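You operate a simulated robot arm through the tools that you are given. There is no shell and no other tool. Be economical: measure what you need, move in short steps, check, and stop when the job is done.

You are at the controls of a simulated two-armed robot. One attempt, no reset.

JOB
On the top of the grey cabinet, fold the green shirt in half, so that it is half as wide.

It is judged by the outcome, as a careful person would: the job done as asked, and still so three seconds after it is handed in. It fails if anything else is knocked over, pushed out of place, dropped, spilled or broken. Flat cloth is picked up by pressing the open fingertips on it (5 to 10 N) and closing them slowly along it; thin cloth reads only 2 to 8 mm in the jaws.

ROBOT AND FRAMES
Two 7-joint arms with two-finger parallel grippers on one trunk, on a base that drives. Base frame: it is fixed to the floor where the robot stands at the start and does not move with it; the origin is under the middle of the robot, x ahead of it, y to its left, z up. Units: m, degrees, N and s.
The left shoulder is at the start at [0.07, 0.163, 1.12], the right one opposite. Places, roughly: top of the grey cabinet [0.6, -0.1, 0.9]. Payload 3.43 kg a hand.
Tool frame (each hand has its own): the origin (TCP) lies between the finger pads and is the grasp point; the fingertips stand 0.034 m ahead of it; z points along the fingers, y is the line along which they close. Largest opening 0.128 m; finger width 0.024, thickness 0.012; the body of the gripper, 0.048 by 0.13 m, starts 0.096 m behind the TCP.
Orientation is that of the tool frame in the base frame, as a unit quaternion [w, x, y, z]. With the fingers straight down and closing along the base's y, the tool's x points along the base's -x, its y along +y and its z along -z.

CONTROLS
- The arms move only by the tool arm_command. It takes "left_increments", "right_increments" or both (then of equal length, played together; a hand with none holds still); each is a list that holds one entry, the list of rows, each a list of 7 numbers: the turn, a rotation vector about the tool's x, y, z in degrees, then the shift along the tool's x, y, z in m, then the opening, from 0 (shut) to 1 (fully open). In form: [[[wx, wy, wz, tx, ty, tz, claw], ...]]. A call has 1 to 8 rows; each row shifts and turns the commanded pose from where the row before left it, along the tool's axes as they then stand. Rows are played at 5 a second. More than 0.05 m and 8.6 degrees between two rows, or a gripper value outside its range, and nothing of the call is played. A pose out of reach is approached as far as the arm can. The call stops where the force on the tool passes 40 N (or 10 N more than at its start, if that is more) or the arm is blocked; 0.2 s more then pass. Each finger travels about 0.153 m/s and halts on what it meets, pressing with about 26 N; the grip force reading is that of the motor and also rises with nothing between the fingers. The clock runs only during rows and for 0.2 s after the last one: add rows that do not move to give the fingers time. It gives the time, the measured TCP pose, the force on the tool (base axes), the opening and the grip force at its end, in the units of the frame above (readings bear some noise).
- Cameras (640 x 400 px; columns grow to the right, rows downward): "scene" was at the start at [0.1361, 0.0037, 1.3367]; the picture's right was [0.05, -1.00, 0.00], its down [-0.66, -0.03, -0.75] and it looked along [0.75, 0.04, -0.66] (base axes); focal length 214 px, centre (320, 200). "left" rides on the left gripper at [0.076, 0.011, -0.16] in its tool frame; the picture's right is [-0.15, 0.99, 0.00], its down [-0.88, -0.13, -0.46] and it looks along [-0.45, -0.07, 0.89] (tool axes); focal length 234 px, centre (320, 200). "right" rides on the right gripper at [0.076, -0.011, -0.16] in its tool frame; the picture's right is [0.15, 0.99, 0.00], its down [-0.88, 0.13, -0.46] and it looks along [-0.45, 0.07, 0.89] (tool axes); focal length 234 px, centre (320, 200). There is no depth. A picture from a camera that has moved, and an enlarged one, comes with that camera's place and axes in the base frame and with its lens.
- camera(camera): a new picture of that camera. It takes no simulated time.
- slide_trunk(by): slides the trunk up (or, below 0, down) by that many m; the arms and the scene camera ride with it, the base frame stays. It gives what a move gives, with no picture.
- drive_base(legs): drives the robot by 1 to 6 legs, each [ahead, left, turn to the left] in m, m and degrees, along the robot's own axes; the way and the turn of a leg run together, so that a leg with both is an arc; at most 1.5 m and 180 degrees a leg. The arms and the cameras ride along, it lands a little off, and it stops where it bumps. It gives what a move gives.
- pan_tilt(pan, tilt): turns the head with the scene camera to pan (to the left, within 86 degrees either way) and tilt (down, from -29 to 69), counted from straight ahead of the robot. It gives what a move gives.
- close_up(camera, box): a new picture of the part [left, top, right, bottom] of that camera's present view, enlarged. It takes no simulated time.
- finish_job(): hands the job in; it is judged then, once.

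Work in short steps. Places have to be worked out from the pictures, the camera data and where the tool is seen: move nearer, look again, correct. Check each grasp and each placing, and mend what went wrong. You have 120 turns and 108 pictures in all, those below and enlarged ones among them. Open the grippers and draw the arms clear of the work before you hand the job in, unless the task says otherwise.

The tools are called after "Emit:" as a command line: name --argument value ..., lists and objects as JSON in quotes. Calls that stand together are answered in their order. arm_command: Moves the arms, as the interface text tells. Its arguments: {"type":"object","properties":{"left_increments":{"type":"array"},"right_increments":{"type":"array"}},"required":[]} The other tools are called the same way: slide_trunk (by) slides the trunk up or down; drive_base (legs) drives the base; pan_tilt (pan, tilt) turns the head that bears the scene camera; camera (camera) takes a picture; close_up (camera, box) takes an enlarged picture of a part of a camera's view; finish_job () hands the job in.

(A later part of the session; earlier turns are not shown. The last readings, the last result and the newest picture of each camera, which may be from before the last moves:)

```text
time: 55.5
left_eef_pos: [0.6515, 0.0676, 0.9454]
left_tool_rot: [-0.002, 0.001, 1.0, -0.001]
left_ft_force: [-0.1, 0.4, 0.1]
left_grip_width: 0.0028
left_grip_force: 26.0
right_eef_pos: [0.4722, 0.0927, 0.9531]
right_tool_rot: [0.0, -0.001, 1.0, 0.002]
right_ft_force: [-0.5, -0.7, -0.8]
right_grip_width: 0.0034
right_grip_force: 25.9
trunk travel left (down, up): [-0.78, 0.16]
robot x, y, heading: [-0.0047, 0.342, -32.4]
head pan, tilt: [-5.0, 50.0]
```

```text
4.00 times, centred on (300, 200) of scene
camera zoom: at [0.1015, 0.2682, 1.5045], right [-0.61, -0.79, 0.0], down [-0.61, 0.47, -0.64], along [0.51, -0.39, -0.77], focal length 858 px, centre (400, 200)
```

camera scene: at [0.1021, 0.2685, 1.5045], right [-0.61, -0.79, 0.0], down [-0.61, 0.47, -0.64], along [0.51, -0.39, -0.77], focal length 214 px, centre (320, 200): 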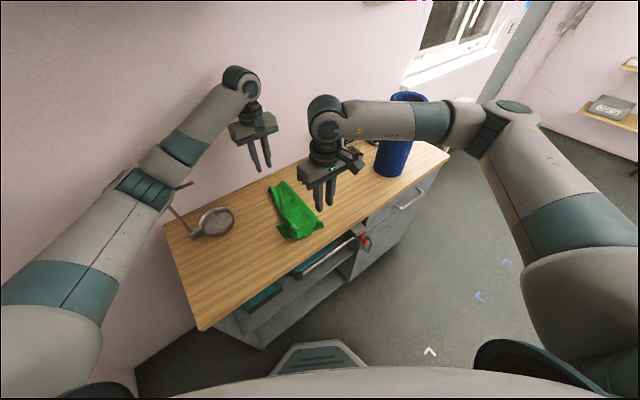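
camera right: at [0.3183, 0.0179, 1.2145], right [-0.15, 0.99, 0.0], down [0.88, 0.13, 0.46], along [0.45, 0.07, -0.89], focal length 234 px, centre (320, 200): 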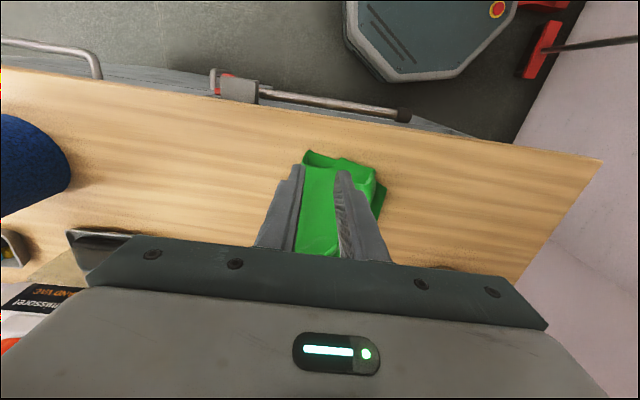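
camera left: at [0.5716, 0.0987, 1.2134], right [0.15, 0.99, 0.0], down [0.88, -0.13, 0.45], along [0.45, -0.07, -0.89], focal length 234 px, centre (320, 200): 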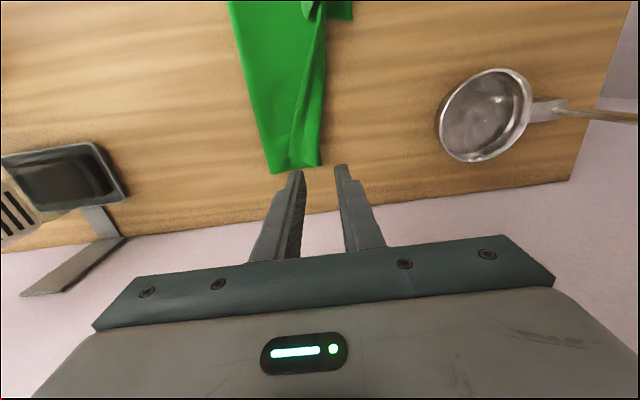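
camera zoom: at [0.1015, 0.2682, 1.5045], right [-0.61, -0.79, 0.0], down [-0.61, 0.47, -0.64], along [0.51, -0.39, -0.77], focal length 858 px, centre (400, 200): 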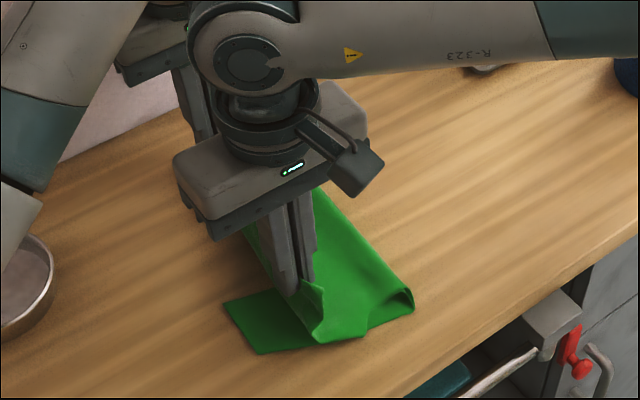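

Both strips are held. I lift slightly, carry both outward past the target so the edges unfurl, lower, then come back a little so that the edges point outward.

Emit:
arm_command --left_increments '[[[0, 0, 0, 0, 0.008, -0.02, 0], [0, 0, 0, 0, 0.015, 0, 0], [0, 0, 0, 0, 0.014, 0.005, 0], [0, 0, 0, 0, 0, 0.015, 0], [0, 0, 0, 0, 0, 0.015, 0], [0, 0, 0, 0, -0.005, 0.003, 0], [0, 0, 0, 0, -0.008, 0.003, 0], [0, 0, 0, 0, 0, 0, 0]]]' --right_increments '[[[0, 0, 0, 0, 0.012, -0.015, 0], [0, 0, 0, 0, 0.015, 0, 0], [0, 0, 0, 0, 0.015, 0.008, 0], [0, 0, 0, 0, 0, 0.015, 0], [0, 0, 0, 0, 0, 0.013, 0], [0, 0, 0, 0, -0.003, 0.003, 0], [0, 0, 0, 0, -0.003, 0.003, 0], [0, 0, 0, 0, 0, 0, 0]]]'

Emit:
close_up --camera "right" --box '[180, 50, 460, 225]'

Emit:
close_up --camera "left" --box '[180, 50, 460, 225]'

Emit:
camera --camera "scene"

```text
time: 57.3
left_eef_pos: [0.6508, 0.0906, 0.9259]
left_tool_rot: [-0.003, 0.0, 1.0, -0.001]
left_ft_force: [0.7, 0.1, 0.0]
left_grip_width: 0.003
left_grip_force: 26.1
right_eef_pos: [0.4741, 0.1295, 0.9261]
right_tool_rot: [0.0, 0.0, 1.0, 0.002]
right_ft_force: [0.2, -1.0, 1.9]
right_grip_width: 0.0033
right_grip_force: 26.0
trunk travel left (down, up): [-0.78, 0.16]
robot x, y, heading: [-0.0072, 0.3423, -32.4]
head pan, tilt: [-5.0, 50.0]
```

```text
2.29 times, centred on (320, 138) of right
camera zoom: at [0.3968, 0.1182, 1.0846], right [-0.15, 0.99, 0.0], down [0.88, 0.13, 0.46], along [0.45, 0.07, -0.89], focal length 535 px, centre (320, 343)
```

zoom: 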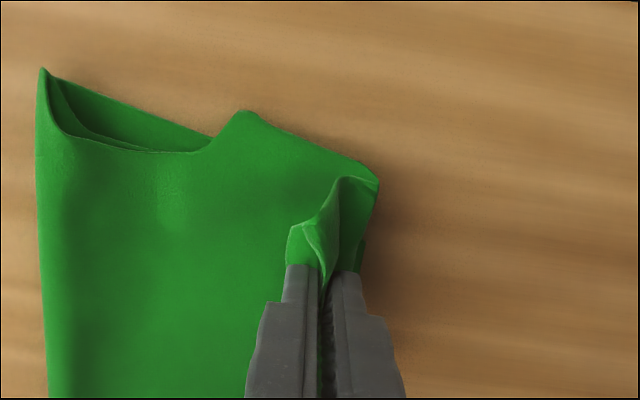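

```text
2.29 times, centred on (320, 138) of left
camera zoom: at [0.5773, 0.1031, 1.086], right [0.15, 0.99, 0.0], down [0.88, -0.13, 0.45], along [0.45, -0.07, -0.89], focal length 535 px, centre (320, 343)
```

zoom: 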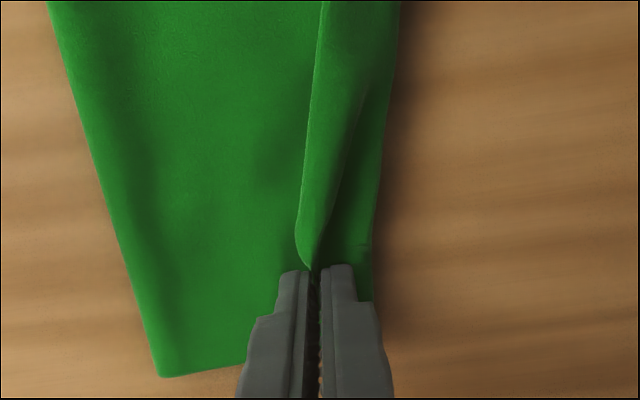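

```text
42 pictures are left
camera scene: at [0.1017, 0.2687, 1.5045], right [-0.61, -0.79, 0.0], down [-0.61, 0.47, -0.64], along [0.51, -0.39, -0.77], focal length 214 px, centre (320, 200)
```

scene: 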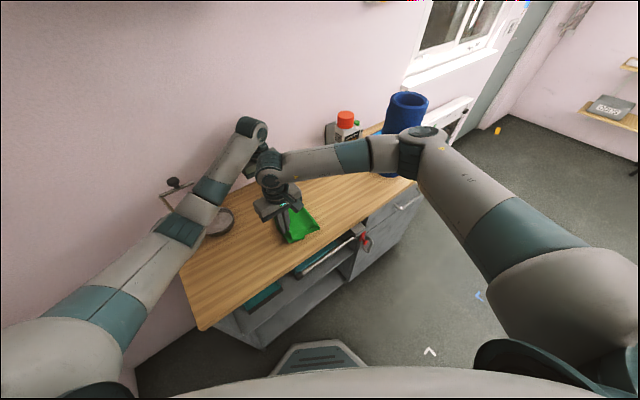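

The strips are still pleated because the sheet was slack. I'll lift both high enough to draw the top layer taut, lay it down on an arc outward, then come back a little low down.

Emit:
arm_command --left_increments '[[[0, 0, 0, 0, -0.015, -0.04, 0], [0, 0, 0, 0, -0.015, -0.045, 0], [0, 0, 0, 0, 0.02, 0.01, 0], [0, 0, 0, 0, 0.02, 0.02, 0], [0, 0, 0, 0, 0.013, 0.025, 0], [0, 0, 0, 0, 0.007, 0.022, 0], [0, 0, 0, 0, 0, 0.005, 0], [0, 0, 0, 0, 0, 0, 0]]]' --right_increments '[[[0, 0, 0, 0, -0.025, -0.042, 0], [0, 0, 0, 0, -0.025, -0.042, 0], [0, 0, 0, 0, 0.02, -0.005, 0], [0, 0, 0, 0, 0.02, 0.02, 0], [0, 0, 0, 0, 0.015, 0.03, 0], [0, 0, 0, 0, 0.006, 0.033, 0], [0, 0, 0, 0, 0, 0.004, 0], [0, 0, 0, 0, 0, 0, 0]]]'

Emit:
close_up --camera "right" --box '[180, 50, 460, 225]'

Emit:
close_up --camera "left" --box '[180, 50, 460, 225]'

```text
time: 59.1
left_eef_pos: [0.6527, 0.1201, 0.9303]
left_tool_rot: [-0.001, 0.001, 1.0, 0.0]
left_ft_force: [-0.4, -0.7, 0.2]
left_grip_width: 0.0031
left_grip_force: 26.2
right_eef_pos: [0.4731, 0.1413, 0.9248]
right_tool_rot: [0.0, -0.001, 1.0, 0.001]
right_ft_force: [0.2, 0.3, 0.6]
right_grip_width: 0.0034
right_grip_force: 26.2
trunk travel left (down, up): [-0.78, 0.16]
robot x, y, heading: [-0.0021, 0.3405, -32.6]
head pan, tilt: [-5.0, 50.0]
```

```text
2.29 times, centred on (320, 138) of right
camera zoom: at [0.3958, 0.13, 1.0848], right [-0.15, 0.99, 0.0], down [0.88, 0.13, 0.46], along [0.45, 0.07, -0.89], focal length 535 px, centre (320, 343)
```

zoom: 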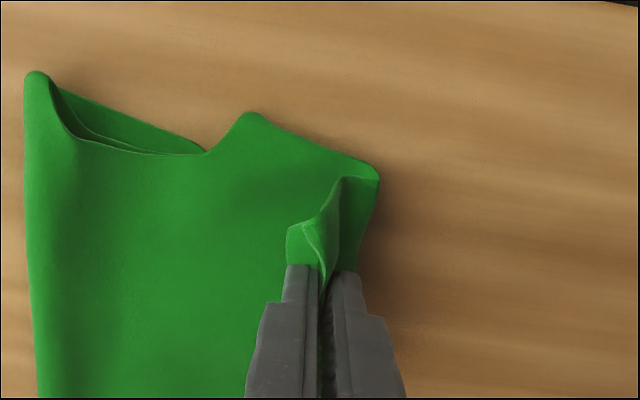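

```text
2.29 times, centred on (320, 138) of left
camera zoom: at [0.5782, 0.1323, 1.0907], right [0.15, 0.99, 0.0], down [0.88, -0.13, 0.45], along [0.45, -0.07, -0.89], focal length 535 px, centre (320, 343)
```

zoom: 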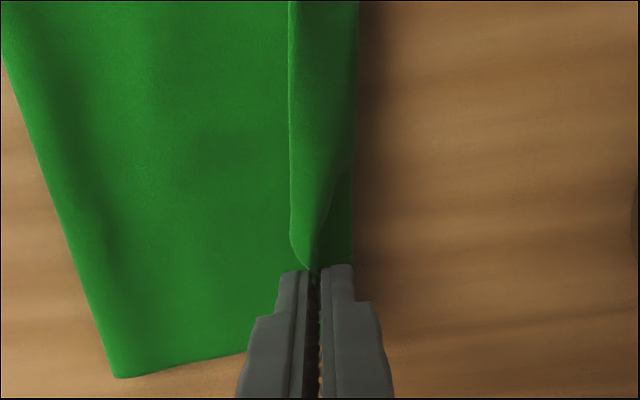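

The top layer now spans y≈0.03–0.13. I release both here, lift, and look.

Emit:
arm_command --left_increments '[[[0, 0, 0, 0, 0, 0.004, 0], [0, 0, 0, 0, 0, 0, 0.08], [0, 0, 0, 0, 0, 0, 0.15], [0, 0, 0, 0, 0, -0.02, 0.2], [0, 0, 0, 0, 0, -0.03, 0.2], [0, 0, 0, 0, 0, -0.04, 0.2], [0, 0, 0, 0, 0, 0, 0.2], [0, 0, 0, 0, 0, 0, 0.2]]]' --right_increments '[[[0, 0, 0, 0, 0, 0.002, 0], [0, 0, 0, 0, 0, 0, 0.08], [0, 0, 0, 0, 0, 0, 0.15], [0, 0, 0, 0, 0, -0.02, 0.2], [0, 0, 0, 0, 0, -0.03, 0.2], [0, 0, 0, 0.03, -0.03, -0.02, 0.2], [0, 0, 0, 0.03, -0.03, 0, 0.2], [0, 0, 0, 0, 0, 0, 0.2]]]'

Emit:
camera --camera "left"

Emit:
close_up --camera "scene" --box '[220, 150, 364, 240]'

```text
time: 60.9
left_eef_pos: [0.6504, 0.1205, 1.018]
left_tool_rot: [-0.001, 0.001, 1.0, -0.001]
left_ft_force: [-0.5, -0.5, 0.1]
left_grip_width: 0.0257
left_grip_force: 0.1
right_eef_pos: [0.4124, 0.0796, 0.9963]
right_tool_rot: [0.001, 0.0, 1.0, 0.002]
right_ft_force: [0.0, 0.5, -0.5]
right_grip_width: 0.0258
right_grip_force: 0.1
trunk travel left (down, up): [-0.78, 0.16]
robot x, y, heading: [-0.0068, 0.3445, -32.4]
head pan, tilt: [-5.0, 50.0]
```

```text
39 pictures are left
camera left: at [0.5759, 0.1327, 1.1788], right [0.15, 0.99, 0.0], down [0.88, -0.13, 0.45], along [0.45, -0.07, -0.89], focal length 234 px, centre (320, 200)
```

left: 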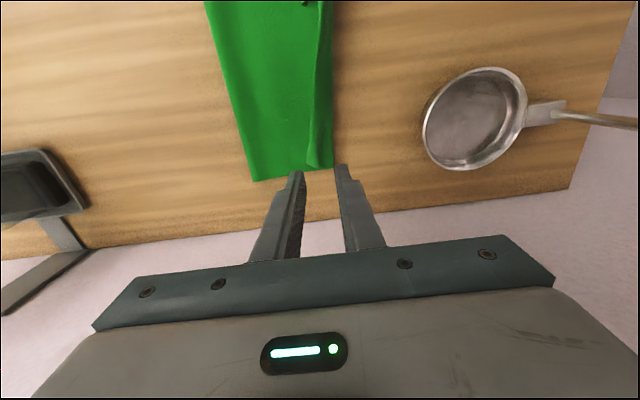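

```text
4.44 times, centred on (292, 195) of scene
camera zoom: at [0.0998, 0.2688, 1.505], right [-0.61, -0.79, 0.0], down [-0.61, 0.47, -0.64], along [0.51, -0.39, -0.77], focal length 953 px, centre (444, 222)
```

zoom: 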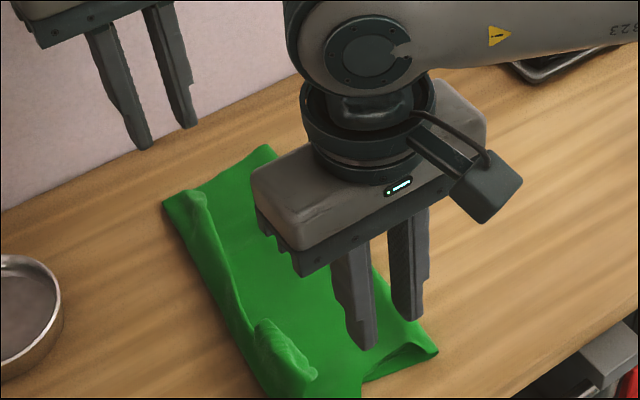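

Much better: the remaining strips are only ~1.5–2 cm. I'll press closed fingertips lightly on the hem strip and drag outward to roll it open.

Emit:
arm_command --left_increments '[[[0, 0, 0, -0.005, -0.012, 0.03, 0], [0, 0, 0, 0, 0, 0.03, 0], [0, 0, 0, 0, 0, 0.03, 0], [0, 0, 0, 0, 0, 0.004, 0], [0, 0, 0, 0, 0, 0.003, 0], [0, 0, 0, 0, 0, 0, 0]]]'

Emit:
close_up --camera "left" --box '[180, 50, 460, 225]'

```text
time: 62.3
left_eef_pos: [0.6535, 0.1097, 0.9179]
left_tool_rot: [-0.002, 0.001, 1.0, 0.0]
left_ft_force: [-0.1, 0.4, 0.5]
left_grip_width: 0.0
left_grip_force: 26.0
right_eef_pos: [0.4147, 0.079, 0.9958]
right_tool_rot: [0.0, 0.0, 1.0, 0.003]
right_ft_force: [0.8, 0.8, -0.2]
right_grip_width: 0.0258
right_grip_force: 0.0
trunk travel left (down, up): [-0.78, 0.16]
robot x, y, heading: [-0.0061, 0.3459, -32.5]
head pan, tilt: [-5.0, 50.0]
```

```text
2.29 times, centred on (320, 138) of left
camera zoom: at [0.5808, 0.1216, 1.0784], right [0.15, 0.99, 0.0], down [0.88, -0.13, 0.45], along [0.45, -0.07, -0.89], focal length 535 px, centre (320, 343)
```

zoom: 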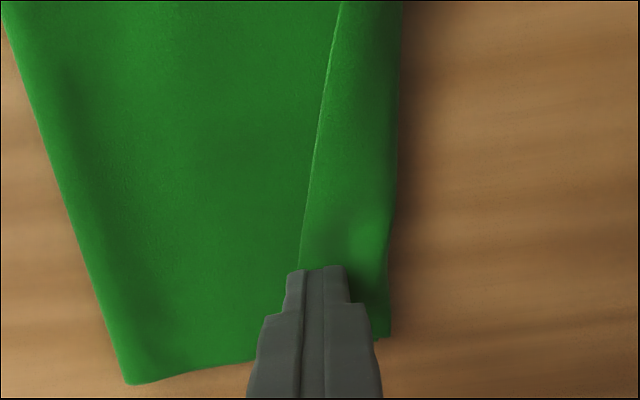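

The tip stands on the strip. I press about 1–2 mm more and drag outward 4.5 cm.

Emit:
arm_command --left_increments '[[[0, 0, 0, 0, 0, 0.0015, 0], [0, 0, 0, 0, 0.006, 0, 0], [0, 0, 0, 0, 0.008, 0, 0], [0, 0, 0, 0, 0.008, 0, 0], [0, 0, 0, 0, 0.008, 0, 0], [0, 0, 0, 0, 0.008, 0, 0], [0, 0, 0, 0, 0.007, 0, 0], [0, 0, 0, 0, 0, 0, 0]]]'

Emit:
close_up --camera "left" --box '[180, 50, 460, 225]'

```text
time: 64.1
left_eef_pos: [0.6528, 0.1506, 0.9176]
left_tool_rot: [-0.003, 0.002, 1.0, 0.001]
left_ft_force: [-0.3, -0.2, 0.6]
left_grip_width: 0.0
left_grip_force: 26.2
right_eef_pos: [0.4115, 0.077, 0.9958]
right_tool_rot: [0.002, 0.0, 1.0, 0.002]
right_ft_force: [-0.1, -0.2, 0.2]
right_grip_width: 0.0258
right_grip_force: 0.0
trunk travel left (down, up): [-0.78, 0.16]
robot x, y, heading: [-0.0037, 0.3419, -32.5]
head pan, tilt: [-5.0, 50.0]
```

```text
2.29 times, centred on (320, 138) of left
camera zoom: at [0.5784, 0.1623, 1.0784], right [0.15, 0.99, 0.0], down [0.88, -0.13, 0.45], along [0.45, -0.07, -0.89], focal length 535 px, centre (320, 343)
```

zoom: 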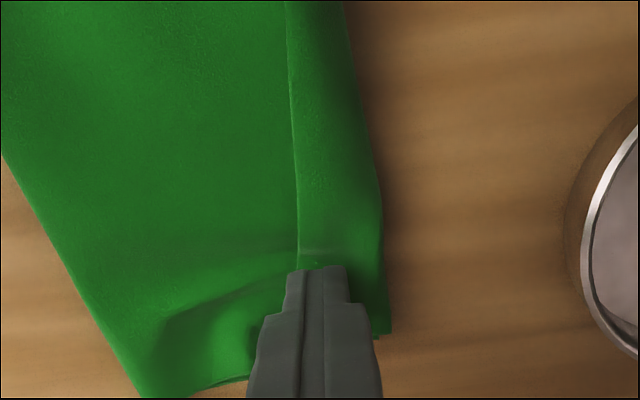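

All layers were dragged together by about 3–4 cm there. I drag it back the same way.

Emit:
arm_command --left_increments '[[[0, 0, 0, 0, 0, 0.001, 0], [0, 0, 0, 0, -0.008, 0, 0], [0, 0, 0, 0, -0.008, 0, 0], [0, 0, 0, 0, -0.008, 0, 0], [0, 0, 0, 0, -0.008, 0, 0], [0, 0, 0, 0, -0.008, 0, 0], [0, 0, 0, 0, 0, -0.02, 0], [0, 0, 0, 0, 0, -0.02, 0.15]]]'

Emit:
close_up --camera "left" --box '[160, 0, 480, 225]'

```text
time: 65.9
left_eef_pos: [0.6562, 0.113, 0.9554]
left_tool_rot: [-0.003, 0.001, 1.0, 0.001]
left_ft_force: [0.8, -0.2, 0.2]
left_grip_width: 0.019
left_grip_force: 0.0
right_eef_pos: [0.4149, 0.079, 0.996]
right_tool_rot: [0.001, 0.0, 1.0, 0.002]
right_ft_force: [-0.1, -0.1, 0.3]
right_grip_width: 0.0256
right_grip_force: 0.1
trunk travel left (down, up): [-0.78, 0.16]
robot x, y, heading: [-0.0027, 0.3402, -32.4]
head pan, tilt: [-5.0, 50.0]
```

```text
1.78 times, centred on (320, 112) of left
camera zoom: at [0.5821, 0.1254, 1.1154], right [0.15, 0.99, 0.0], down [0.88, -0.13, 0.45], along [0.45, -0.07, -0.89], focal length 416 px, centre (320, 356)
```

zoom: 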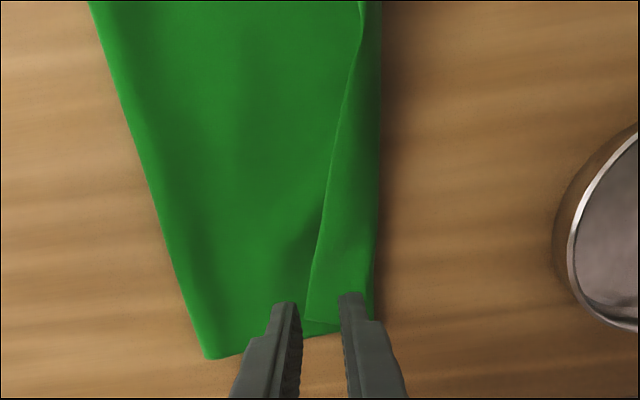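

It is back in place. Now I pinch this strip again near its free edge with a narrow opening, to lift it and lay it out fully taut this time.

Emit:
arm_command --left_increments '[[[0, 0, 0, 0.003, 0.008, 0.015, 0.15], [0, 0, 0, 0, 0, 0.015, 0.15], [0, 0, 0, 0, 0, 0.004, 0.15], [0, 0, 0, 0, 0, 0.002, 0.15], [0, 0, 0, 0, 0, 0, 0.15]]]'

Emit:
close_up --camera "left" --box '[180, 50, 460, 225]'

```text
time: 67.1
left_eef_pos: [0.6533, 0.1233, 0.919]
left_tool_rot: [-0.002, 0.0, 1.0, 0.0]
left_ft_force: [-0.6, 0.0, 1.0]
left_grip_width: 0.0192
left_grip_force: 0.0
right_eef_pos: [0.4132, 0.0791, 0.9951]
right_tool_rot: [-0.001, 0.0, 1.0, 0.002]
right_ft_force: [0.3, 0.0, 0.2]
right_grip_width: 0.0254
right_grip_force: 0.1
trunk travel left (down, up): [-0.78, 0.16]
robot x, y, heading: [-0.005, 0.3412, -32.4]
head pan, tilt: [-5.0, 50.0]
```

```text
2.29 times, centred on (320, 138) of left
camera zoom: at [0.5785, 0.1344, 1.0795], right [0.15, 0.99, 0.0], down [0.88, -0.13, 0.45], along [0.45, -0.07, -0.89], focal length 535 px, centre (320, 343)
```

zoom: 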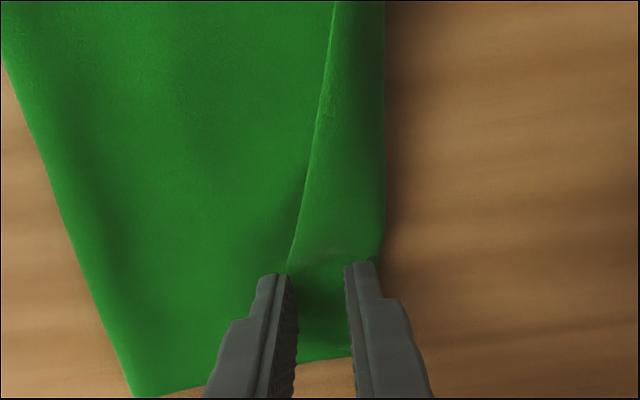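

Fingers span the strip. Press, close, and check the grasp with a small lift.

Emit:
arm_command --left_increments '[[[0, 0, 0, 0, 0, 0.0015, 0.15], [0, 0, 0, 0, 0, 0, 0.12], [0, 0, 0, 0, 0, 0, 0.08], [0, 0, 0, 0, 0, 0, 0.04], [0, 0, 0, 0, 0, 0, 0], [0, 0, 0, 0, 0, 0, 0], [0, 0, 0, 0, -0.005, -0.015, 0], [0, 0, 0, 0, -0.005, -0.015, 0]]]'

Emit:
close_up --camera "left" --box '[180, 50, 460, 225]'

```text
time: 68.9
left_eef_pos: [0.654, 0.1128, 0.9485]
left_tool_rot: [-0.003, 0.001, 1.0, 0.0]
left_ft_force: [0.6, 0.5, -0.9]
left_grip_width: 0.0
left_grip_force: 25.8
right_eef_pos: [0.4137, 0.0797, 0.9968]
right_tool_rot: [0.0, -0.001, 1.0, 0.002]
right_ft_force: [-0.6, -0.2, 0.4]
right_grip_width: 0.0255
right_grip_force: 0.0
trunk travel left (down, up): [-0.78, 0.16]
robot x, y, heading: [-0.0042, 0.3403, -32.5]
head pan, tilt: [-5.0, 50.0]
```

```text
2.29 times, centred on (320, 138) of left
camera zoom: at [0.5801, 0.125, 1.1087], right [0.15, 0.99, 0.0], down [0.88, -0.13, 0.45], along [0.45, -0.07, -0.89], focal length 535 px, centre (320, 343)
```

zoom: 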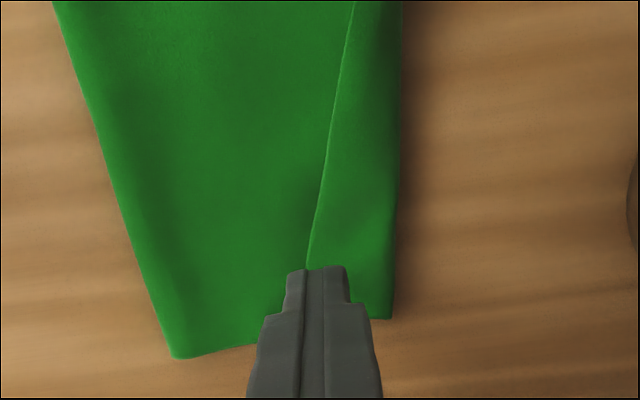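

Missed that one (jaws empty). Retry with a firmer press and a slightly wider opening.

Emit:
arm_command --left_increments '[[[0, 0, 0, 0.002, 0.009, 0.01, 0.2], [0, 0, 0, 0, 0, 0.012, 0.2], [0, 0, 0, 0, 0, 0.006, 0.2], [0, 0, 0, 0, 0, 0.002, 0.2], [0, 0, 0, 0, 0, 0.001, 0.2], [0, 0, 0, 0, 0, 0, 0.2]]]'

```text
time: 70.3
left_eef_pos: [0.6506, 0.1213, 0.918]
left_tool_rot: [-0.002, 0.001, 1.0, 0.0]
left_ft_force: [-0.1, -0.5, 2.4]
left_grip_width: 0.0254
left_grip_force: 0.0
right_eef_pos: [0.4126, 0.0795, 0.9951]
right_tool_rot: [0.0, 0.0, 1.0, 0.003]
right_ft_force: [0.3, -0.7, 0.2]
right_grip_width: 0.0254
right_grip_force: 0.2
trunk travel left (down, up): [-0.78, 0.16]
robot x, y, heading: [-0.0046, 0.3387, -32.3]
head pan, tilt: [-5.0, 50.0]
```

Emit:
arm_command --left_increments '[[[0, 0, 0, 0, 0, 0.0015, 0.2], [0, 0, 0, 0, 0, 0, 0.16], [0, 0, 0, 0, 0, 0, 0.12], [0, 0, 0, 0, 0, 0, 0.08], [0, 0, 0, 0, 0, 0, 0.04], [0, 0, 0, 0, 0, 0, 0], [0, 0, 0, 0, 0, 0, 0]]]'

```text
time: 71.9
left_eef_pos: [0.6509, 0.1213, 0.9167]
left_tool_rot: [-0.002, 0.0, 1.0, -0.001]
left_ft_force: [1.5, 1.9, 15.6]
left_grip_width: 0.0031
left_grip_force: 26.4
right_eef_pos: [0.4127, 0.0803, 0.997]
right_tool_rot: [0.001, 0.0, 1.0, 0.002]
right_ft_force: [0.5, -0.4, 0.1]
right_grip_width: 0.0254
right_grip_force: 0.0
trunk travel left (down, up): [-0.78, 0.16]
robot x, y, heading: [-0.0055, 0.3427, -32.2]
head pan, tilt: [-5.0, 50.0]
```

Got it (3.1 mm). Lift and lay outward on a taut arc to y≈0.155.

Emit:
arm_command --left_increments '[[[0, 0, 0, 0, -0.012, -0.035, 0], [0, 0, 0, 0, -0.012, -0.035, 0], [0, 0, 0, 0, 0.02, -0.005, 0], [0, 0, 0, 0, 0.02, 0.012, 0], [0, 0, 0, 0, 0.015, 0.02, 0], [0, 0, 0, 0, 0.006, 0.025, 0], [0, 0, 0, 0, 0, 0.008, 0], [0, 0, 0, 0, 0, 0, 0]]]'

Emit:
close_up --camera "left" --box '[160, 0, 480, 225]'

```text
time: 73.7
left_eef_pos: [0.645, 0.1625, 0.9301]
left_tool_rot: [0.001, 0.0, 1.0, 0.0]
left_ft_force: [-2.1, 0.8, 0.0]
left_grip_width: 0.0031
left_grip_force: 25.9
right_eef_pos: [0.4071, 0.0818, 0.9985]
right_tool_rot: [0.004, -0.001, 1.0, 0.001]
right_ft_force: [0.4, 0.8, -0.4]
right_grip_width: 0.0256
right_grip_force: 0.0
trunk travel left (down, up): [-0.78, 0.16]
robot x, y, heading: [-0.0029, 0.3439, -32.2]
head pan, tilt: [-5.0, 50.0]
```

```text
1.78 times, centred on (320, 112) of left
camera zoom: at [0.5697, 0.1744, 1.0894], right [0.15, 0.99, 0.0], down [0.88, -0.13, 0.46], along [0.45, -0.07, -0.89], focal length 416 px, centre (320, 356)
```

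zoom: 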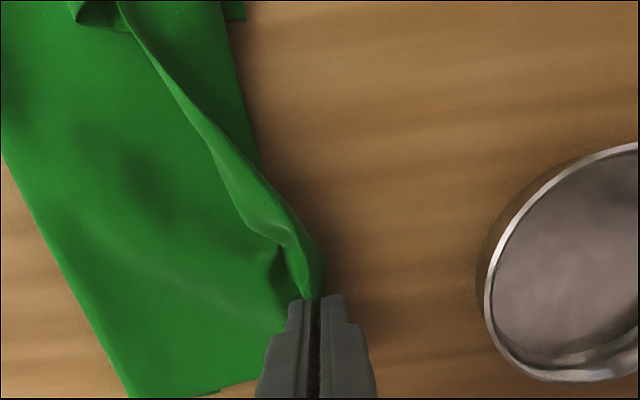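

The strip is drawn out now; the bottom layer's edge lies at y≈0.145 and the fold at ≈0.04, so I come back to y≈0.15, lower and release.

Emit:
arm_command --left_increments '[[[0, 0, 0, -0.003, -0.006, 0.004, 0], [0, 0, 0, -0.003, -0.006, 0.004, 0], [0, 0, 0, 0, 0, 0.003, 0], [0, 0, 0, 0, 0, 0, 0.07], [0, 0, 0, 0, 0, 0, 0.12], [0, 0, 0, 0, 0, -0.02, 0.15], [0, 0, 0, 0, 0, -0.03, 0.15], [0, 0, 0, 0, 0, -0.03, 0.15]]]'

Emit:
close_up --camera "left" --box '[160, 0, 480, 225]'

```text
time: 75.5
left_eef_pos: [0.6506, 0.1482, 1.0052]
left_tool_rot: [0.005, 0.001, 1.0, -0.003]
left_ft_force: [-5.3, 0.6, 0.4]
left_grip_width: 0.0191
left_grip_force: 0.1
right_eef_pos: [0.4027, 0.0824, 1.0022]
right_tool_rot: [0.007, -0.001, 1.0, 0.002]
right_ft_force: [-0.3, 1.7, 0.1]
right_grip_width: 0.0254
right_grip_force: 0.0
trunk travel left (down, up): [-0.78, 0.16]
robot x, y, heading: [-0.0077, 0.3429, -32.2]
head pan, tilt: [-5.0, 50.0]
```

```text
1.78 times, centred on (320, 112) of left
camera zoom: at [0.5741, 0.1608, 1.1642], right [0.15, 0.99, 0.0], down [0.88, -0.13, 0.46], along [0.46, -0.07, -0.89], focal length 416 px, centre (320, 356)
```

zoom: 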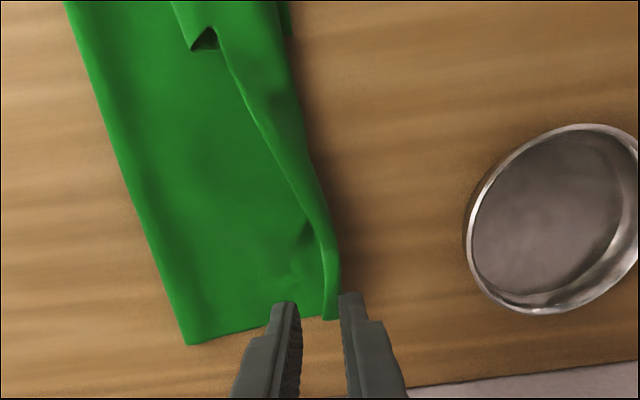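

There is a 5 N push on the left hand and both hands drifted slightly, so something may be touching. I check the scene.

Emit:
camera --camera "scene"

Emit:
pan_tilt --pan 40 --tilt 30

Emit:
camera --camera "scene"

```text
30 pictures are left
camera scene: at [0.0841, 0.2718, 1.5069], right [-0.61, -0.8, -0.01], down [-0.6, 0.46, -0.65], along [0.52, -0.39, -0.76], focal length 214 px, centre (320, 200)
```

scene: 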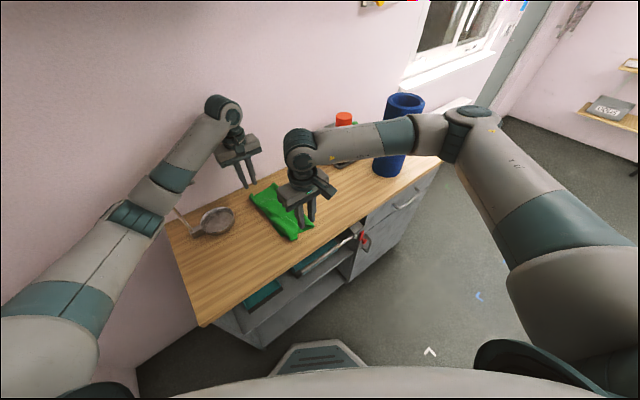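

```text
time: 76.6
left_eef_pos: [0.6499, 0.149, 1.0038]
left_tool_rot: [0.004, 0.0, 1.0, -0.002]
left_ft_force: [8.9, -1.3, 1.3]
left_grip_width: 0.0193
left_grip_force: 0.1
right_eef_pos: [0.4013, 0.0832, 1.0028]
right_tool_rot: [0.007, 0.001, 1.0, 0.0]
right_ft_force: [0.2, -0.6, -0.1]
right_grip_width: 0.0258
right_grip_force: 0.1
trunk travel left (down, up): [-0.78, 0.16]
robot x, y, heading: [-0.0059, 0.3428, -32.4]
head pan, tilt: [40.0, 30.0]
```

```text
29 pictures are left
camera scene: at [0.1112, 0.3326, 1.5357], right [0.13, -0.99, 0.01], down [-0.48, -0.07, -0.87], along [0.86, 0.11, -0.49], focal length 214 px, centre (320, 200)
```

scene: 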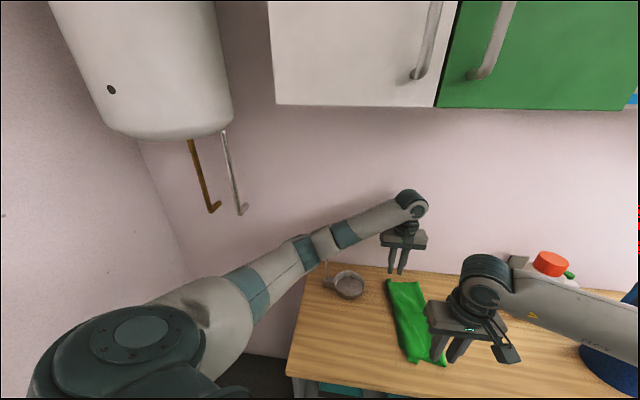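

The left wrist joint is close to the back wall and probably rubbing on it. I draw the left hand back from the wall.

Emit:
arm_command --left_increments '[[[0, 0, 0, 0.01, 0, -0.01, 0.15], [0, 0, 0, 0.02, 0, -0.01, 0.15], [0, 0, 0, 0.02, 0, 0, 0.15], [0, 0, 0, 0, 0, 0, 0.15]]]' --right_increments '[[[0, 0, 0, 0.01, -0.02, -0.02, 0.15], [0, 0, 0, 0.01, -0.02, -0.02, 0.15], [0, 0, 0, 0, -0.02, 0, 0.15], [0, 0, 0, 0, 0, 0, 0.15]]]'

Emit:
pan_tilt --pan 20 --tilt 45

Emit:
camera --camera "scene"

```text
time: 77.6
left_eef_pos: [0.6115, 0.1475, 1.0137]
left_tool_rot: [-0.003, 0.001, 1.0, -0.001]
left_ft_force: [-0.6, 0.0, 0.0]
left_grip_width: 0.0193
left_grip_force: 0.1
right_eef_pos: [0.3955, 0.019, 1.0354]
right_tool_rot: [0.0, 0.0, 1.0, 0.002]
right_ft_force: [-0.5, 0.7, 0.1]
right_grip_width: 0.0192
right_grip_force: 0.1
trunk travel left (down, up): [-0.78, 0.16]
robot x, y, heading: [-0.0031, 0.3441, -32.5]
head pan, tilt: [40.0, 30.0]
```

```text
time: 78.5
left_eef_pos: [0.6099, 0.1469, 1.013]
left_tool_rot: [-0.002, 0.001, 1.0, 0.0]
left_ft_force: [-0.8, 0.6, -0.3]
left_grip_width: 0.0193
left_grip_force: 0.1
right_eef_pos: [0.3946, 0.0181, 1.0361]
right_tool_rot: [0.0, 0.0, 1.0, 0.002]
right_ft_force: [0.3, -1.1, -0.6]
right_grip_width: 0.0192
right_grip_force: 0.1
trunk travel left (down, up): [-0.78, 0.16]
robot x, y, heading: [-0.004, 0.3415, -32.4]
head pan, tilt: [20.0, 45.0]
```

```text
28 pictures are left
camera scene: at [0.1199, 0.2974, 1.5114], right [-0.21, -0.98, 0.0], down [-0.69, 0.15, -0.71], along [0.69, -0.15, -0.71], focal length 214 px, centre (320, 200)
```

scene: 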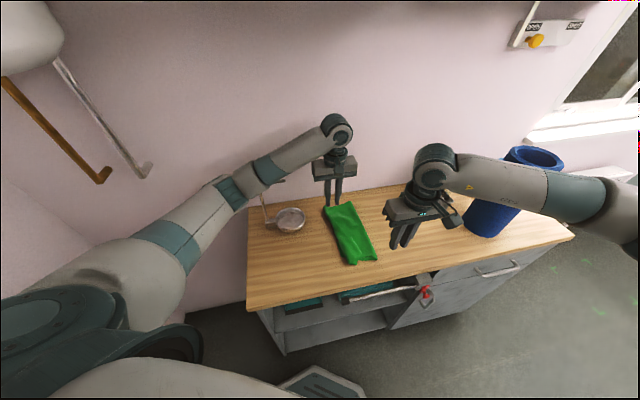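

Contact gone and the pole still stands. Close-up of the shirt.

Emit:
close_up --camera "scene" --box '[240, 180, 400, 280]'

```text
4.00 times, centred on (320, 230) of scene
camera zoom: at [0.1199, 0.2974, 1.5114], right [-0.21, -0.98, 0.0], down [-0.69, 0.15, -0.71], along [0.69, -0.15, -0.71], focal length 858 px, centre (320, 80)
```

zoom: 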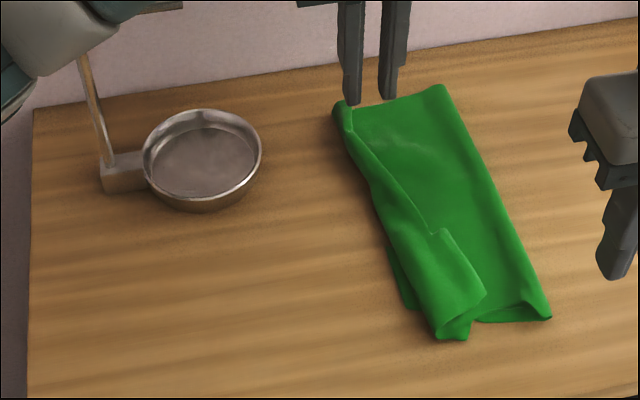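

The hem is nearly flat; the sleeve end of the top layer is still folded back ~4 cm (free edge y≈0.09–0.10, crease ≈0.14). The right hand will pinch it at (0.475, 0.108). I move the left hand aside and bring the right one over it.

Emit:
arm_command --left_increments '[[[0, 0, 0, -0.02, -0.02, 0, 0.15], [0, 0, 0, -0.02, -0.02, 0, 0.15], [0, 0, 0, 0, 0, 0, 0.15], [0, 0, 0, 0, 0, 0, 0.15], [0, 0, 0, 0, 0, 0, 0.15], [0, 0, 0, 0, 0, 0, 0.15]]]' --right_increments '[[[0, 0, 0, -0.02, 0.02, 0, 0.2], [0, 0, 0, -0.03, 0.03, 0, 0.2], [0, 0, 0, -0.03, 0.03, 0.02, 0.2], [0, 0, 0, 0, 0.012, 0.04, 0.2], [0, 0, 0, 0, 0, 0.03, 0.2], [0, 0, 0, 0, 0, 0, 0.2]]]'

Emit:
close_up --camera "right" --box '[160, 20, 480, 220]'

```text
time: 79.9
left_eef_pos: [0.6481, 0.105, 1.0121]
left_tool_rot: [-0.003, 0.001, 1.0, 0.0]
left_ft_force: [0.8, 0.2, -0.1]
left_grip_width: 0.0191
left_grip_force: 0.1
right_eef_pos: [0.4737, 0.1097, 0.9441]
right_tool_rot: [0.001, 0.0, 1.0, 0.002]
right_ft_force: [0.0, 0.7, -0.7]
right_grip_width: 0.0257
right_grip_force: 0.1
trunk travel left (down, up): [-0.78, 0.16]
robot x, y, heading: [-0.0048, 0.3376, -32.5]
head pan, tilt: [20.0, 45.0]
```

```text
2.00 times, centred on (320, 120) of right
camera zoom: at [0.3968, 0.0979, 1.1039], right [-0.15, 0.99, 0.0], down [0.88, 0.13, 0.46], along [0.45, 0.07, -0.89], focal length 468 px, centre (320, 360)
```

zoom: 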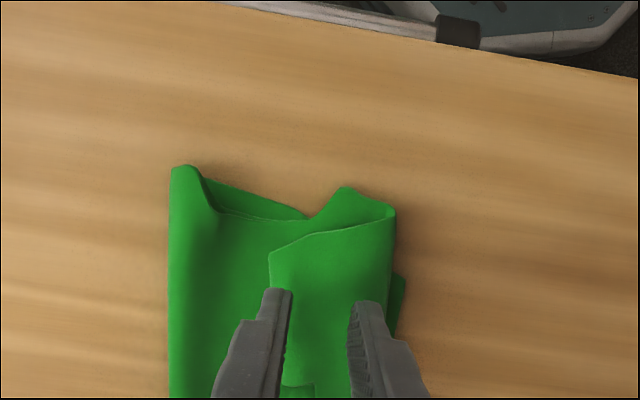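

Well aligned: the inner finger is at the flap's free edge. Shift 5 mm out, and descend to contact.

Emit:
arm_command --right_increments '[[[0, 0, 0, 0, 0.005, 0.01, 0.2], [0, 0, 0, 0, 0, 0.008, 0.2], [0, 0, 0, 0, 0, 0.004, 0.2], [0, 0, 0, 0, 0, 0.002, 0.2], [0, 0, 0, 0, 0, 0, 0.2]]]'

```text
time: 81.1
left_eef_pos: [0.6495, 0.1044, 1.0139]
left_tool_rot: [-0.003, 0.0, 1.0, -0.001]
left_ft_force: [1.0, -0.5, -0.3]
left_grip_width: 0.0192
left_grip_force: 0.1
right_eef_pos: [0.4738, 0.116, 0.9201]
right_tool_rot: [0.0, 0.0, 1.0, 0.002]
right_ft_force: [0.5, -0.4, 2.0]
right_grip_width: 0.0256
right_grip_force: 0.0
trunk travel left (down, up): [-0.78, 0.16]
robot x, y, heading: [-0.0039, 0.3419, -32.8]
head pan, tilt: [20.0, 45.0]
```

Emit:
arm_command --right_increments '[[[0, 0, 0, 0, 0, 0.0015, 0.2], [0, 0, 0, 0, 0, 0, 0.16], [0, 0, 0, 0, 0, 0, 0.12], [0, 0, 0, 0, 0, 0, 0.08], [0, 0, 0, 0, 0, 0, 0.04], [0, 0, 0, 0, 0, 0, 0], [0, 0, 0, 0, 0, 0, 0]]]'

```text
time: 82.7
left_eef_pos: [0.6483, 0.1058, 1.0124]
left_tool_rot: [-0.004, 0.001, 1.0, -0.001]
left_ft_force: [0.7, 0.0, 0.5]
left_grip_width: 0.0189
left_grip_force: 0.1
right_eef_pos: [0.474, 0.117, 0.9203]
right_tool_rot: [0.0, 0.0, 1.0, 0.002]
right_ft_force: [0.8, 0.5, 4.4]
right_grip_width: 0.0039
right_grip_force: 26.2
trunk travel left (down, up): [-0.78, 0.16]
robot x, y, heading: [-0.0022, 0.345, -32.4]
head pan, tilt: [20.0, 45.0]
```

Grasped (3.9 mm). Lift it back over towards the fold, then lay it outward to y≈0.15.

Emit:
arm_command --right_increments '[[[0, 0, 0, 0, -0.02, -0.04, 0], [0, 0, 0, 0, -0.02, -0.04, 0], [0, 0, 0, 0, -0.017, -0.02, 0], [0, 0, 0, 0, 0.03, 0, 0], [0, 0, 0, 0, 0.03, 0.02, 0], [0, 0, 0, 0, 0.022, 0.03, 0], [0, 0, 0, 0, 0.01, 0.03, 0], [0, 0, 0, 0, 0, 0.01, 0]]]' --left_increments '[[[0, 0, 0, 0, 0.01, 0, 0.15], [0, 0, 0, 0, 0.01, 0, 0.15], [0, 0, 0, 0, 0, 0, 0.15], [0, 0, 0, 0, 0, 0, 0.15], [0, 0, 0, 0, 0, 0, 0.15], [0, 0, 0, 0, 0, 0, 0.15], [0, 0, 0, 0, 0, 0, 0.15], [0, 0, 0, 0, 0, 0, 0.15]]]'

Emit:
close_up --camera "right" --box '[160, 20, 480, 220]'

Emit:
close_up --camera "scene" --box '[240, 180, 400, 280]'

```text
time: 84.5
left_eef_pos: [0.6454, 0.1246, 1.016]
left_tool_rot: [-0.001, 0.0, 1.0, 0.0]
left_ft_force: [-0.1, 0.1, -0.5]
left_grip_width: 0.0192
left_grip_force: 0.1
right_eef_pos: [0.4729, 0.1513, 0.9323]
right_tool_rot: [0.002, 0.0, 1.0, 0.002]
right_ft_force: [0.3, 0.2, 0.1]
right_grip_width: 0.0035
right_grip_force: 25.8
trunk travel left (down, up): [-0.78, 0.16]
robot x, y, heading: [-0.0012, 0.3422, -32.5]
head pan, tilt: [20.0, 45.0]
```

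```text
2.00 times, centred on (320, 120) of right
camera zoom: at [0.3946, 0.139, 1.0915], right [-0.15, 0.99, 0.0], down [0.88, 0.13, 0.46], along [0.45, 0.07, -0.89], focal length 468 px, centre (320, 360)
```

zoom: 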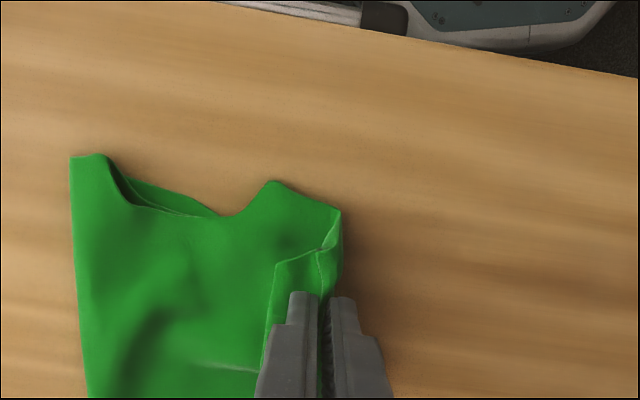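

```text
4.00 times, centred on (320, 230) of scene
camera zoom: at [0.1154, 0.296, 1.5118], right [-0.21, -0.98, 0.0], down [-0.69, 0.15, -0.71], along [0.69, -0.15, -0.71], focal length 858 px, centre (320, 80)
```

zoom: 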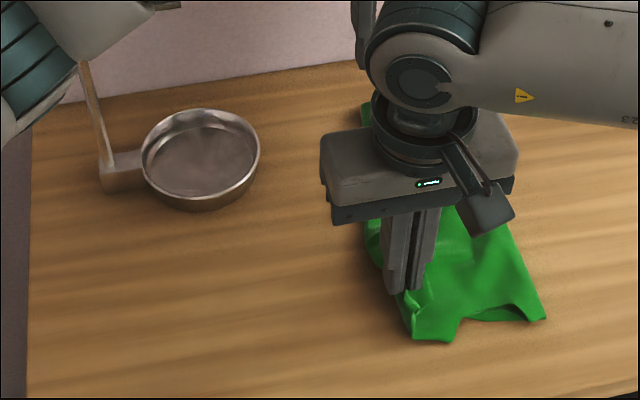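

Nearly there. A little further out and down, then release and lift.

Emit:
arm_command --right_increments '[[[0, 0, 0, 0, 0.01, 0.0, 0], [0, 0, 0, 0, 0, 0.008, 0], [0, 0, 0, 0, 0, 0, 0.07], [0, 0, 0, 0, 0, 0, 0.12], [0, 0, 0, 0, 0, -0.02, 0.15], [0, 0, 0, 0, 0, -0.03, 0.15], [0, 0, 0, 0.02, -0.03, -0.03, 0.15], [0, 0, 0, 0.03, -0.04, 0, 0.15]]]'

Emit:
arm_command --right_increments '[[[0, 0, 0, 0.01, -0.045, 0, 0.15], [0, 0, 0, 0.01, -0.045, 0, 0.15], [0, 0, 0, 0, 0, 0, 0.15]]]'

Emit:
close_up --camera "scene" --box '[240, 180, 400, 280]'

```text
time: 86.3
left_eef_pos: [0.6458, 0.1253, 1.0151]
left_tool_rot: [-0.001, 0.0, 1.0, -0.001]
left_ft_force: [-0.3, -0.2, 0.4]
left_grip_width: 0.0192
left_grip_force: 0.0
right_eef_pos: [0.4221, 0.0913, 0.9996]
right_tool_rot: [0.001, -0.001, 1.0, 0.003]
right_ft_force: [0.2, -0.8, 0.0]
right_grip_width: 0.0189
right_grip_force: 0.1
trunk travel left (down, up): [-0.78, 0.16]
robot x, y, heading: [-0.0013, 0.3418, -32.1]
head pan, tilt: [20.0, 45.0]
```

```text
time: 87.1
left_eef_pos: [0.645, 0.1254, 1.0154]
left_tool_rot: [-0.002, 0.001, 1.0, -0.001]
left_ft_force: [0.0, 0.5, 0.0]
left_grip_width: 0.0191
left_grip_force: 0.2
right_eef_pos: [0.4023, -0.001, 1.0038]
right_tool_rot: [0.003, 0.0, 1.0, 0.003]
right_ft_force: [-0.3, 0.5, 0.5]
right_grip_width: 0.0194
right_grip_force: 0.2
trunk travel left (down, up): [-0.78, 0.16]
robot x, y, heading: [-0.0017, 0.3411, -32.6]
head pan, tilt: [20.0, 45.0]
```

```text
4.00 times, centred on (320, 230) of scene
camera zoom: at [0.1153, 0.2971, 1.5118], right [-0.21, -0.98, 0.0], down [-0.69, 0.15, -0.71], along [0.69, -0.15, -0.71], focal length 858 px, centre (320, 80)
```

zoom: 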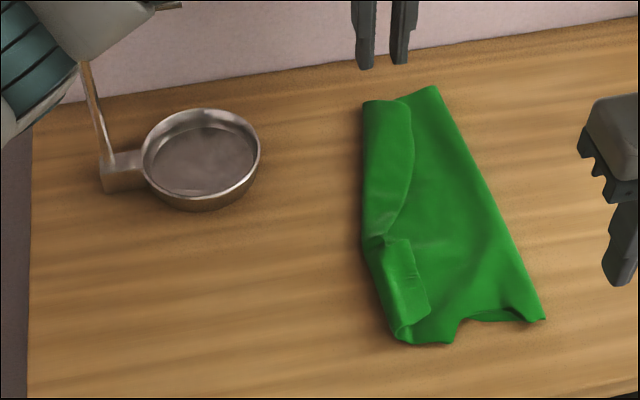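

The hem strip flipped back when the sleeve was lifted alone. I'll redo both together: pinch both strips near their free edges, lift back over the fold line so the fold re-lays straight, then lay outward simultaneously.

Emit:
arm_command --left_increments '[[[0, 0, 0, -0.005, -0.01, 0, 0.2], [0, 0, 0, -0.005, -0.01, 0, 0.2], [0, 0, 0, 0, 0, 0.02, 0.2], [0, 0, 0, 0, 0, 0.03, 0.2], [0, 0, 0, 0, 0, 0.02, 0.2], [0, 0, 0, 0, 0, 0, 0.2]]]' --right_increments '[[[0, 0, 0, -0.02, 0.04, 0, 0.2], [0, 0, 0, -0.02, 0.04, 0, 0.2], [0, 0, 0, -0.02, 0.04, 0.01, 0.2], [0, 0, 0, -0.016, 0.026, 0.02, 0.2], [0, 0, 0, 0, 0, 0.025, 0.2], [0, 0, 0, 0, 0, 0, 0.2]]]'

Emit:
close_up --camera "left" --box '[180, 50, 460, 225]'

Emit:
close_up --camera "right" --box '[180, 50, 460, 225]'

```text
time: 88.5
left_eef_pos: [0.6556, 0.1043, 0.9439]
left_tool_rot: [-0.004, 0.0, 1.0, 0.0]
left_ft_force: [-0.4, -0.1, 0.3]
left_grip_width: 0.0259
left_grip_force: 0.1
right_eef_pos: [0.4797, 0.1444, 0.9478]
right_tool_rot: [0.001, 0.0, 1.0, 0.003]
right_ft_force: [0.2, -0.1, -0.9]
right_grip_width: 0.0256
right_grip_force: 0.1
trunk travel left (down, up): [-0.78, 0.16]
robot x, y, heading: [-0.0022, 0.3402, -32.5]
head pan, tilt: [20.0, 45.0]
```

```text
2.29 times, centred on (320, 138) of left
camera zoom: at [0.5815, 0.1162, 1.1036], right [0.15, 0.99, 0.0], down [0.88, -0.13, 0.45], along [0.45, -0.07, -0.89], focal length 535 px, centre (320, 343)
```

zoom: 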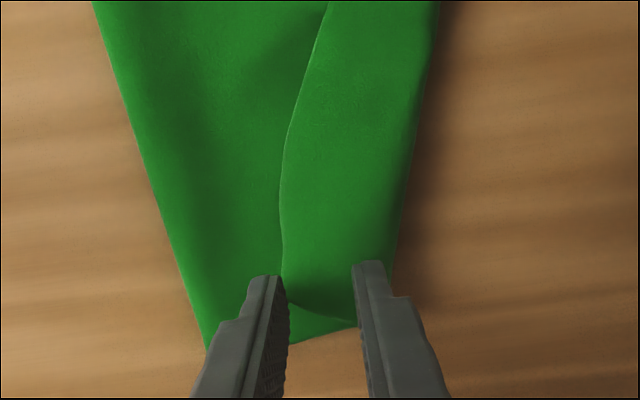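

```text
2.29 times, centred on (320, 138) of right
camera zoom: at [0.4028, 0.1326, 1.107], right [-0.15, 0.99, 0.0], down [0.88, 0.13, 0.46], along [0.45, 0.07, -0.89], focal length 535 px, centre (320, 343)
```

zoom: 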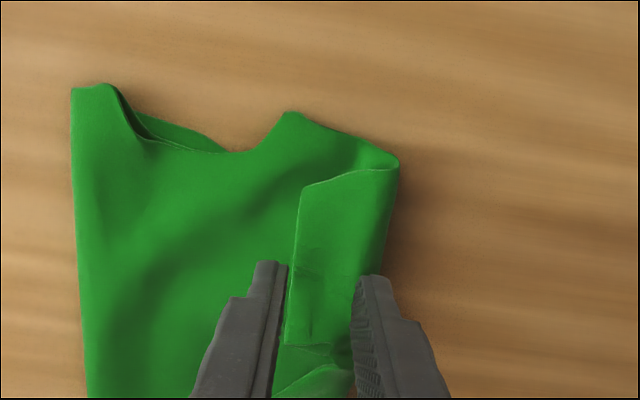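

Both are aligned; shift 4 mm outward and descend to contact.

Emit:
arm_command --left_increments '[[[0, 0, 0, 0.004, 0.004, 0.012, 0.2], [0, 0, 0, 0, 0, 0.008, 0.2], [0, 0, 0, 0, 0, 0.004, 0.2], [0, 0, 0, 0, 0, 0.002, 0.2], [0, 0, 0, 0, 0, 0, 0.2]]]' --right_increments '[[[0, 0, 0, 0.002, 0.004, 0.012, 0.2], [0, 0, 0, 0, 0, 0.008, 0.2], [0, 0, 0, 0, 0, 0.005, 0.2], [0, 0, 0, 0, 0, 0.002, 0.2], [0, 0, 0, 0, 0, 0, 0.2]]]'

```text
time: 89.7
left_eef_pos: [0.6551, 0.1095, 0.9189]
left_tool_rot: [-0.003, 0.001, 1.0, -0.001]
left_ft_force: [-0.5, 0.1, 2.6]
left_grip_width: 0.0255
left_grip_force: 0.1
right_eef_pos: [0.4775, 0.1496, 0.92]
right_tool_rot: [0.001, 0.0, 1.0, 0.003]
right_ft_force: [0.5, -1.2, 1.8]
right_grip_width: 0.0254
right_grip_force: 0.1
trunk travel left (down, up): [-0.78, 0.16]
robot x, y, heading: [-0.0041, 0.3409, -32.4]
head pan, tilt: [20.0, 45.0]
```

Light contact on both; press 1.5 mm more and close slowly.

Emit:
arm_command --left_increments '[[[0, 0, 0, 0, 0, 0.0015, 0.2], [0, 0, 0, 0, 0, 0, 0.16], [0, 0, 0, 0, 0, 0, 0.12], [0, 0, 0, 0, 0, 0, 0.08], [0, 0, 0, 0, 0, 0, 0.04], [0, 0, 0, 0, 0, 0, 0], [0, 0, 0, 0, 0, 0, 0]]]' --right_increments '[[[0, 0, 0, 0, 0, 0.0015, 0.2], [0, 0, 0, 0, 0, 0, 0.16], [0, 0, 0, 0, 0, 0, 0.12], [0, 0, 0, 0, 0, 0, 0.08], [0, 0, 0, 0, 0, 0, 0.04], [0, 0, 0, 0, 0, 0, 0], [0, 0, 0, 0, 0, 0, 0]]]'

```text
time: 91.3
left_eef_pos: [0.6535, 0.1104, 0.9189]
left_tool_rot: [-0.002, 0.001, 1.0, -0.002]
left_ft_force: [1.2, -1.4, 10.4]
left_grip_width: 0.0021
left_grip_force: 25.5
right_eef_pos: [0.4765, 0.1516, 0.92]
right_tool_rot: [0.001, 0.0, 1.0, 0.001]
right_ft_force: [0.5, 0.4, 4.3]
right_grip_width: 0.0039
right_grip_force: 25.9
trunk travel left (down, up): [-0.78, 0.16]
robot x, y, heading: [-0.0026, 0.3404, -32.5]
head pan, tilt: [20.0, 45.0]
```

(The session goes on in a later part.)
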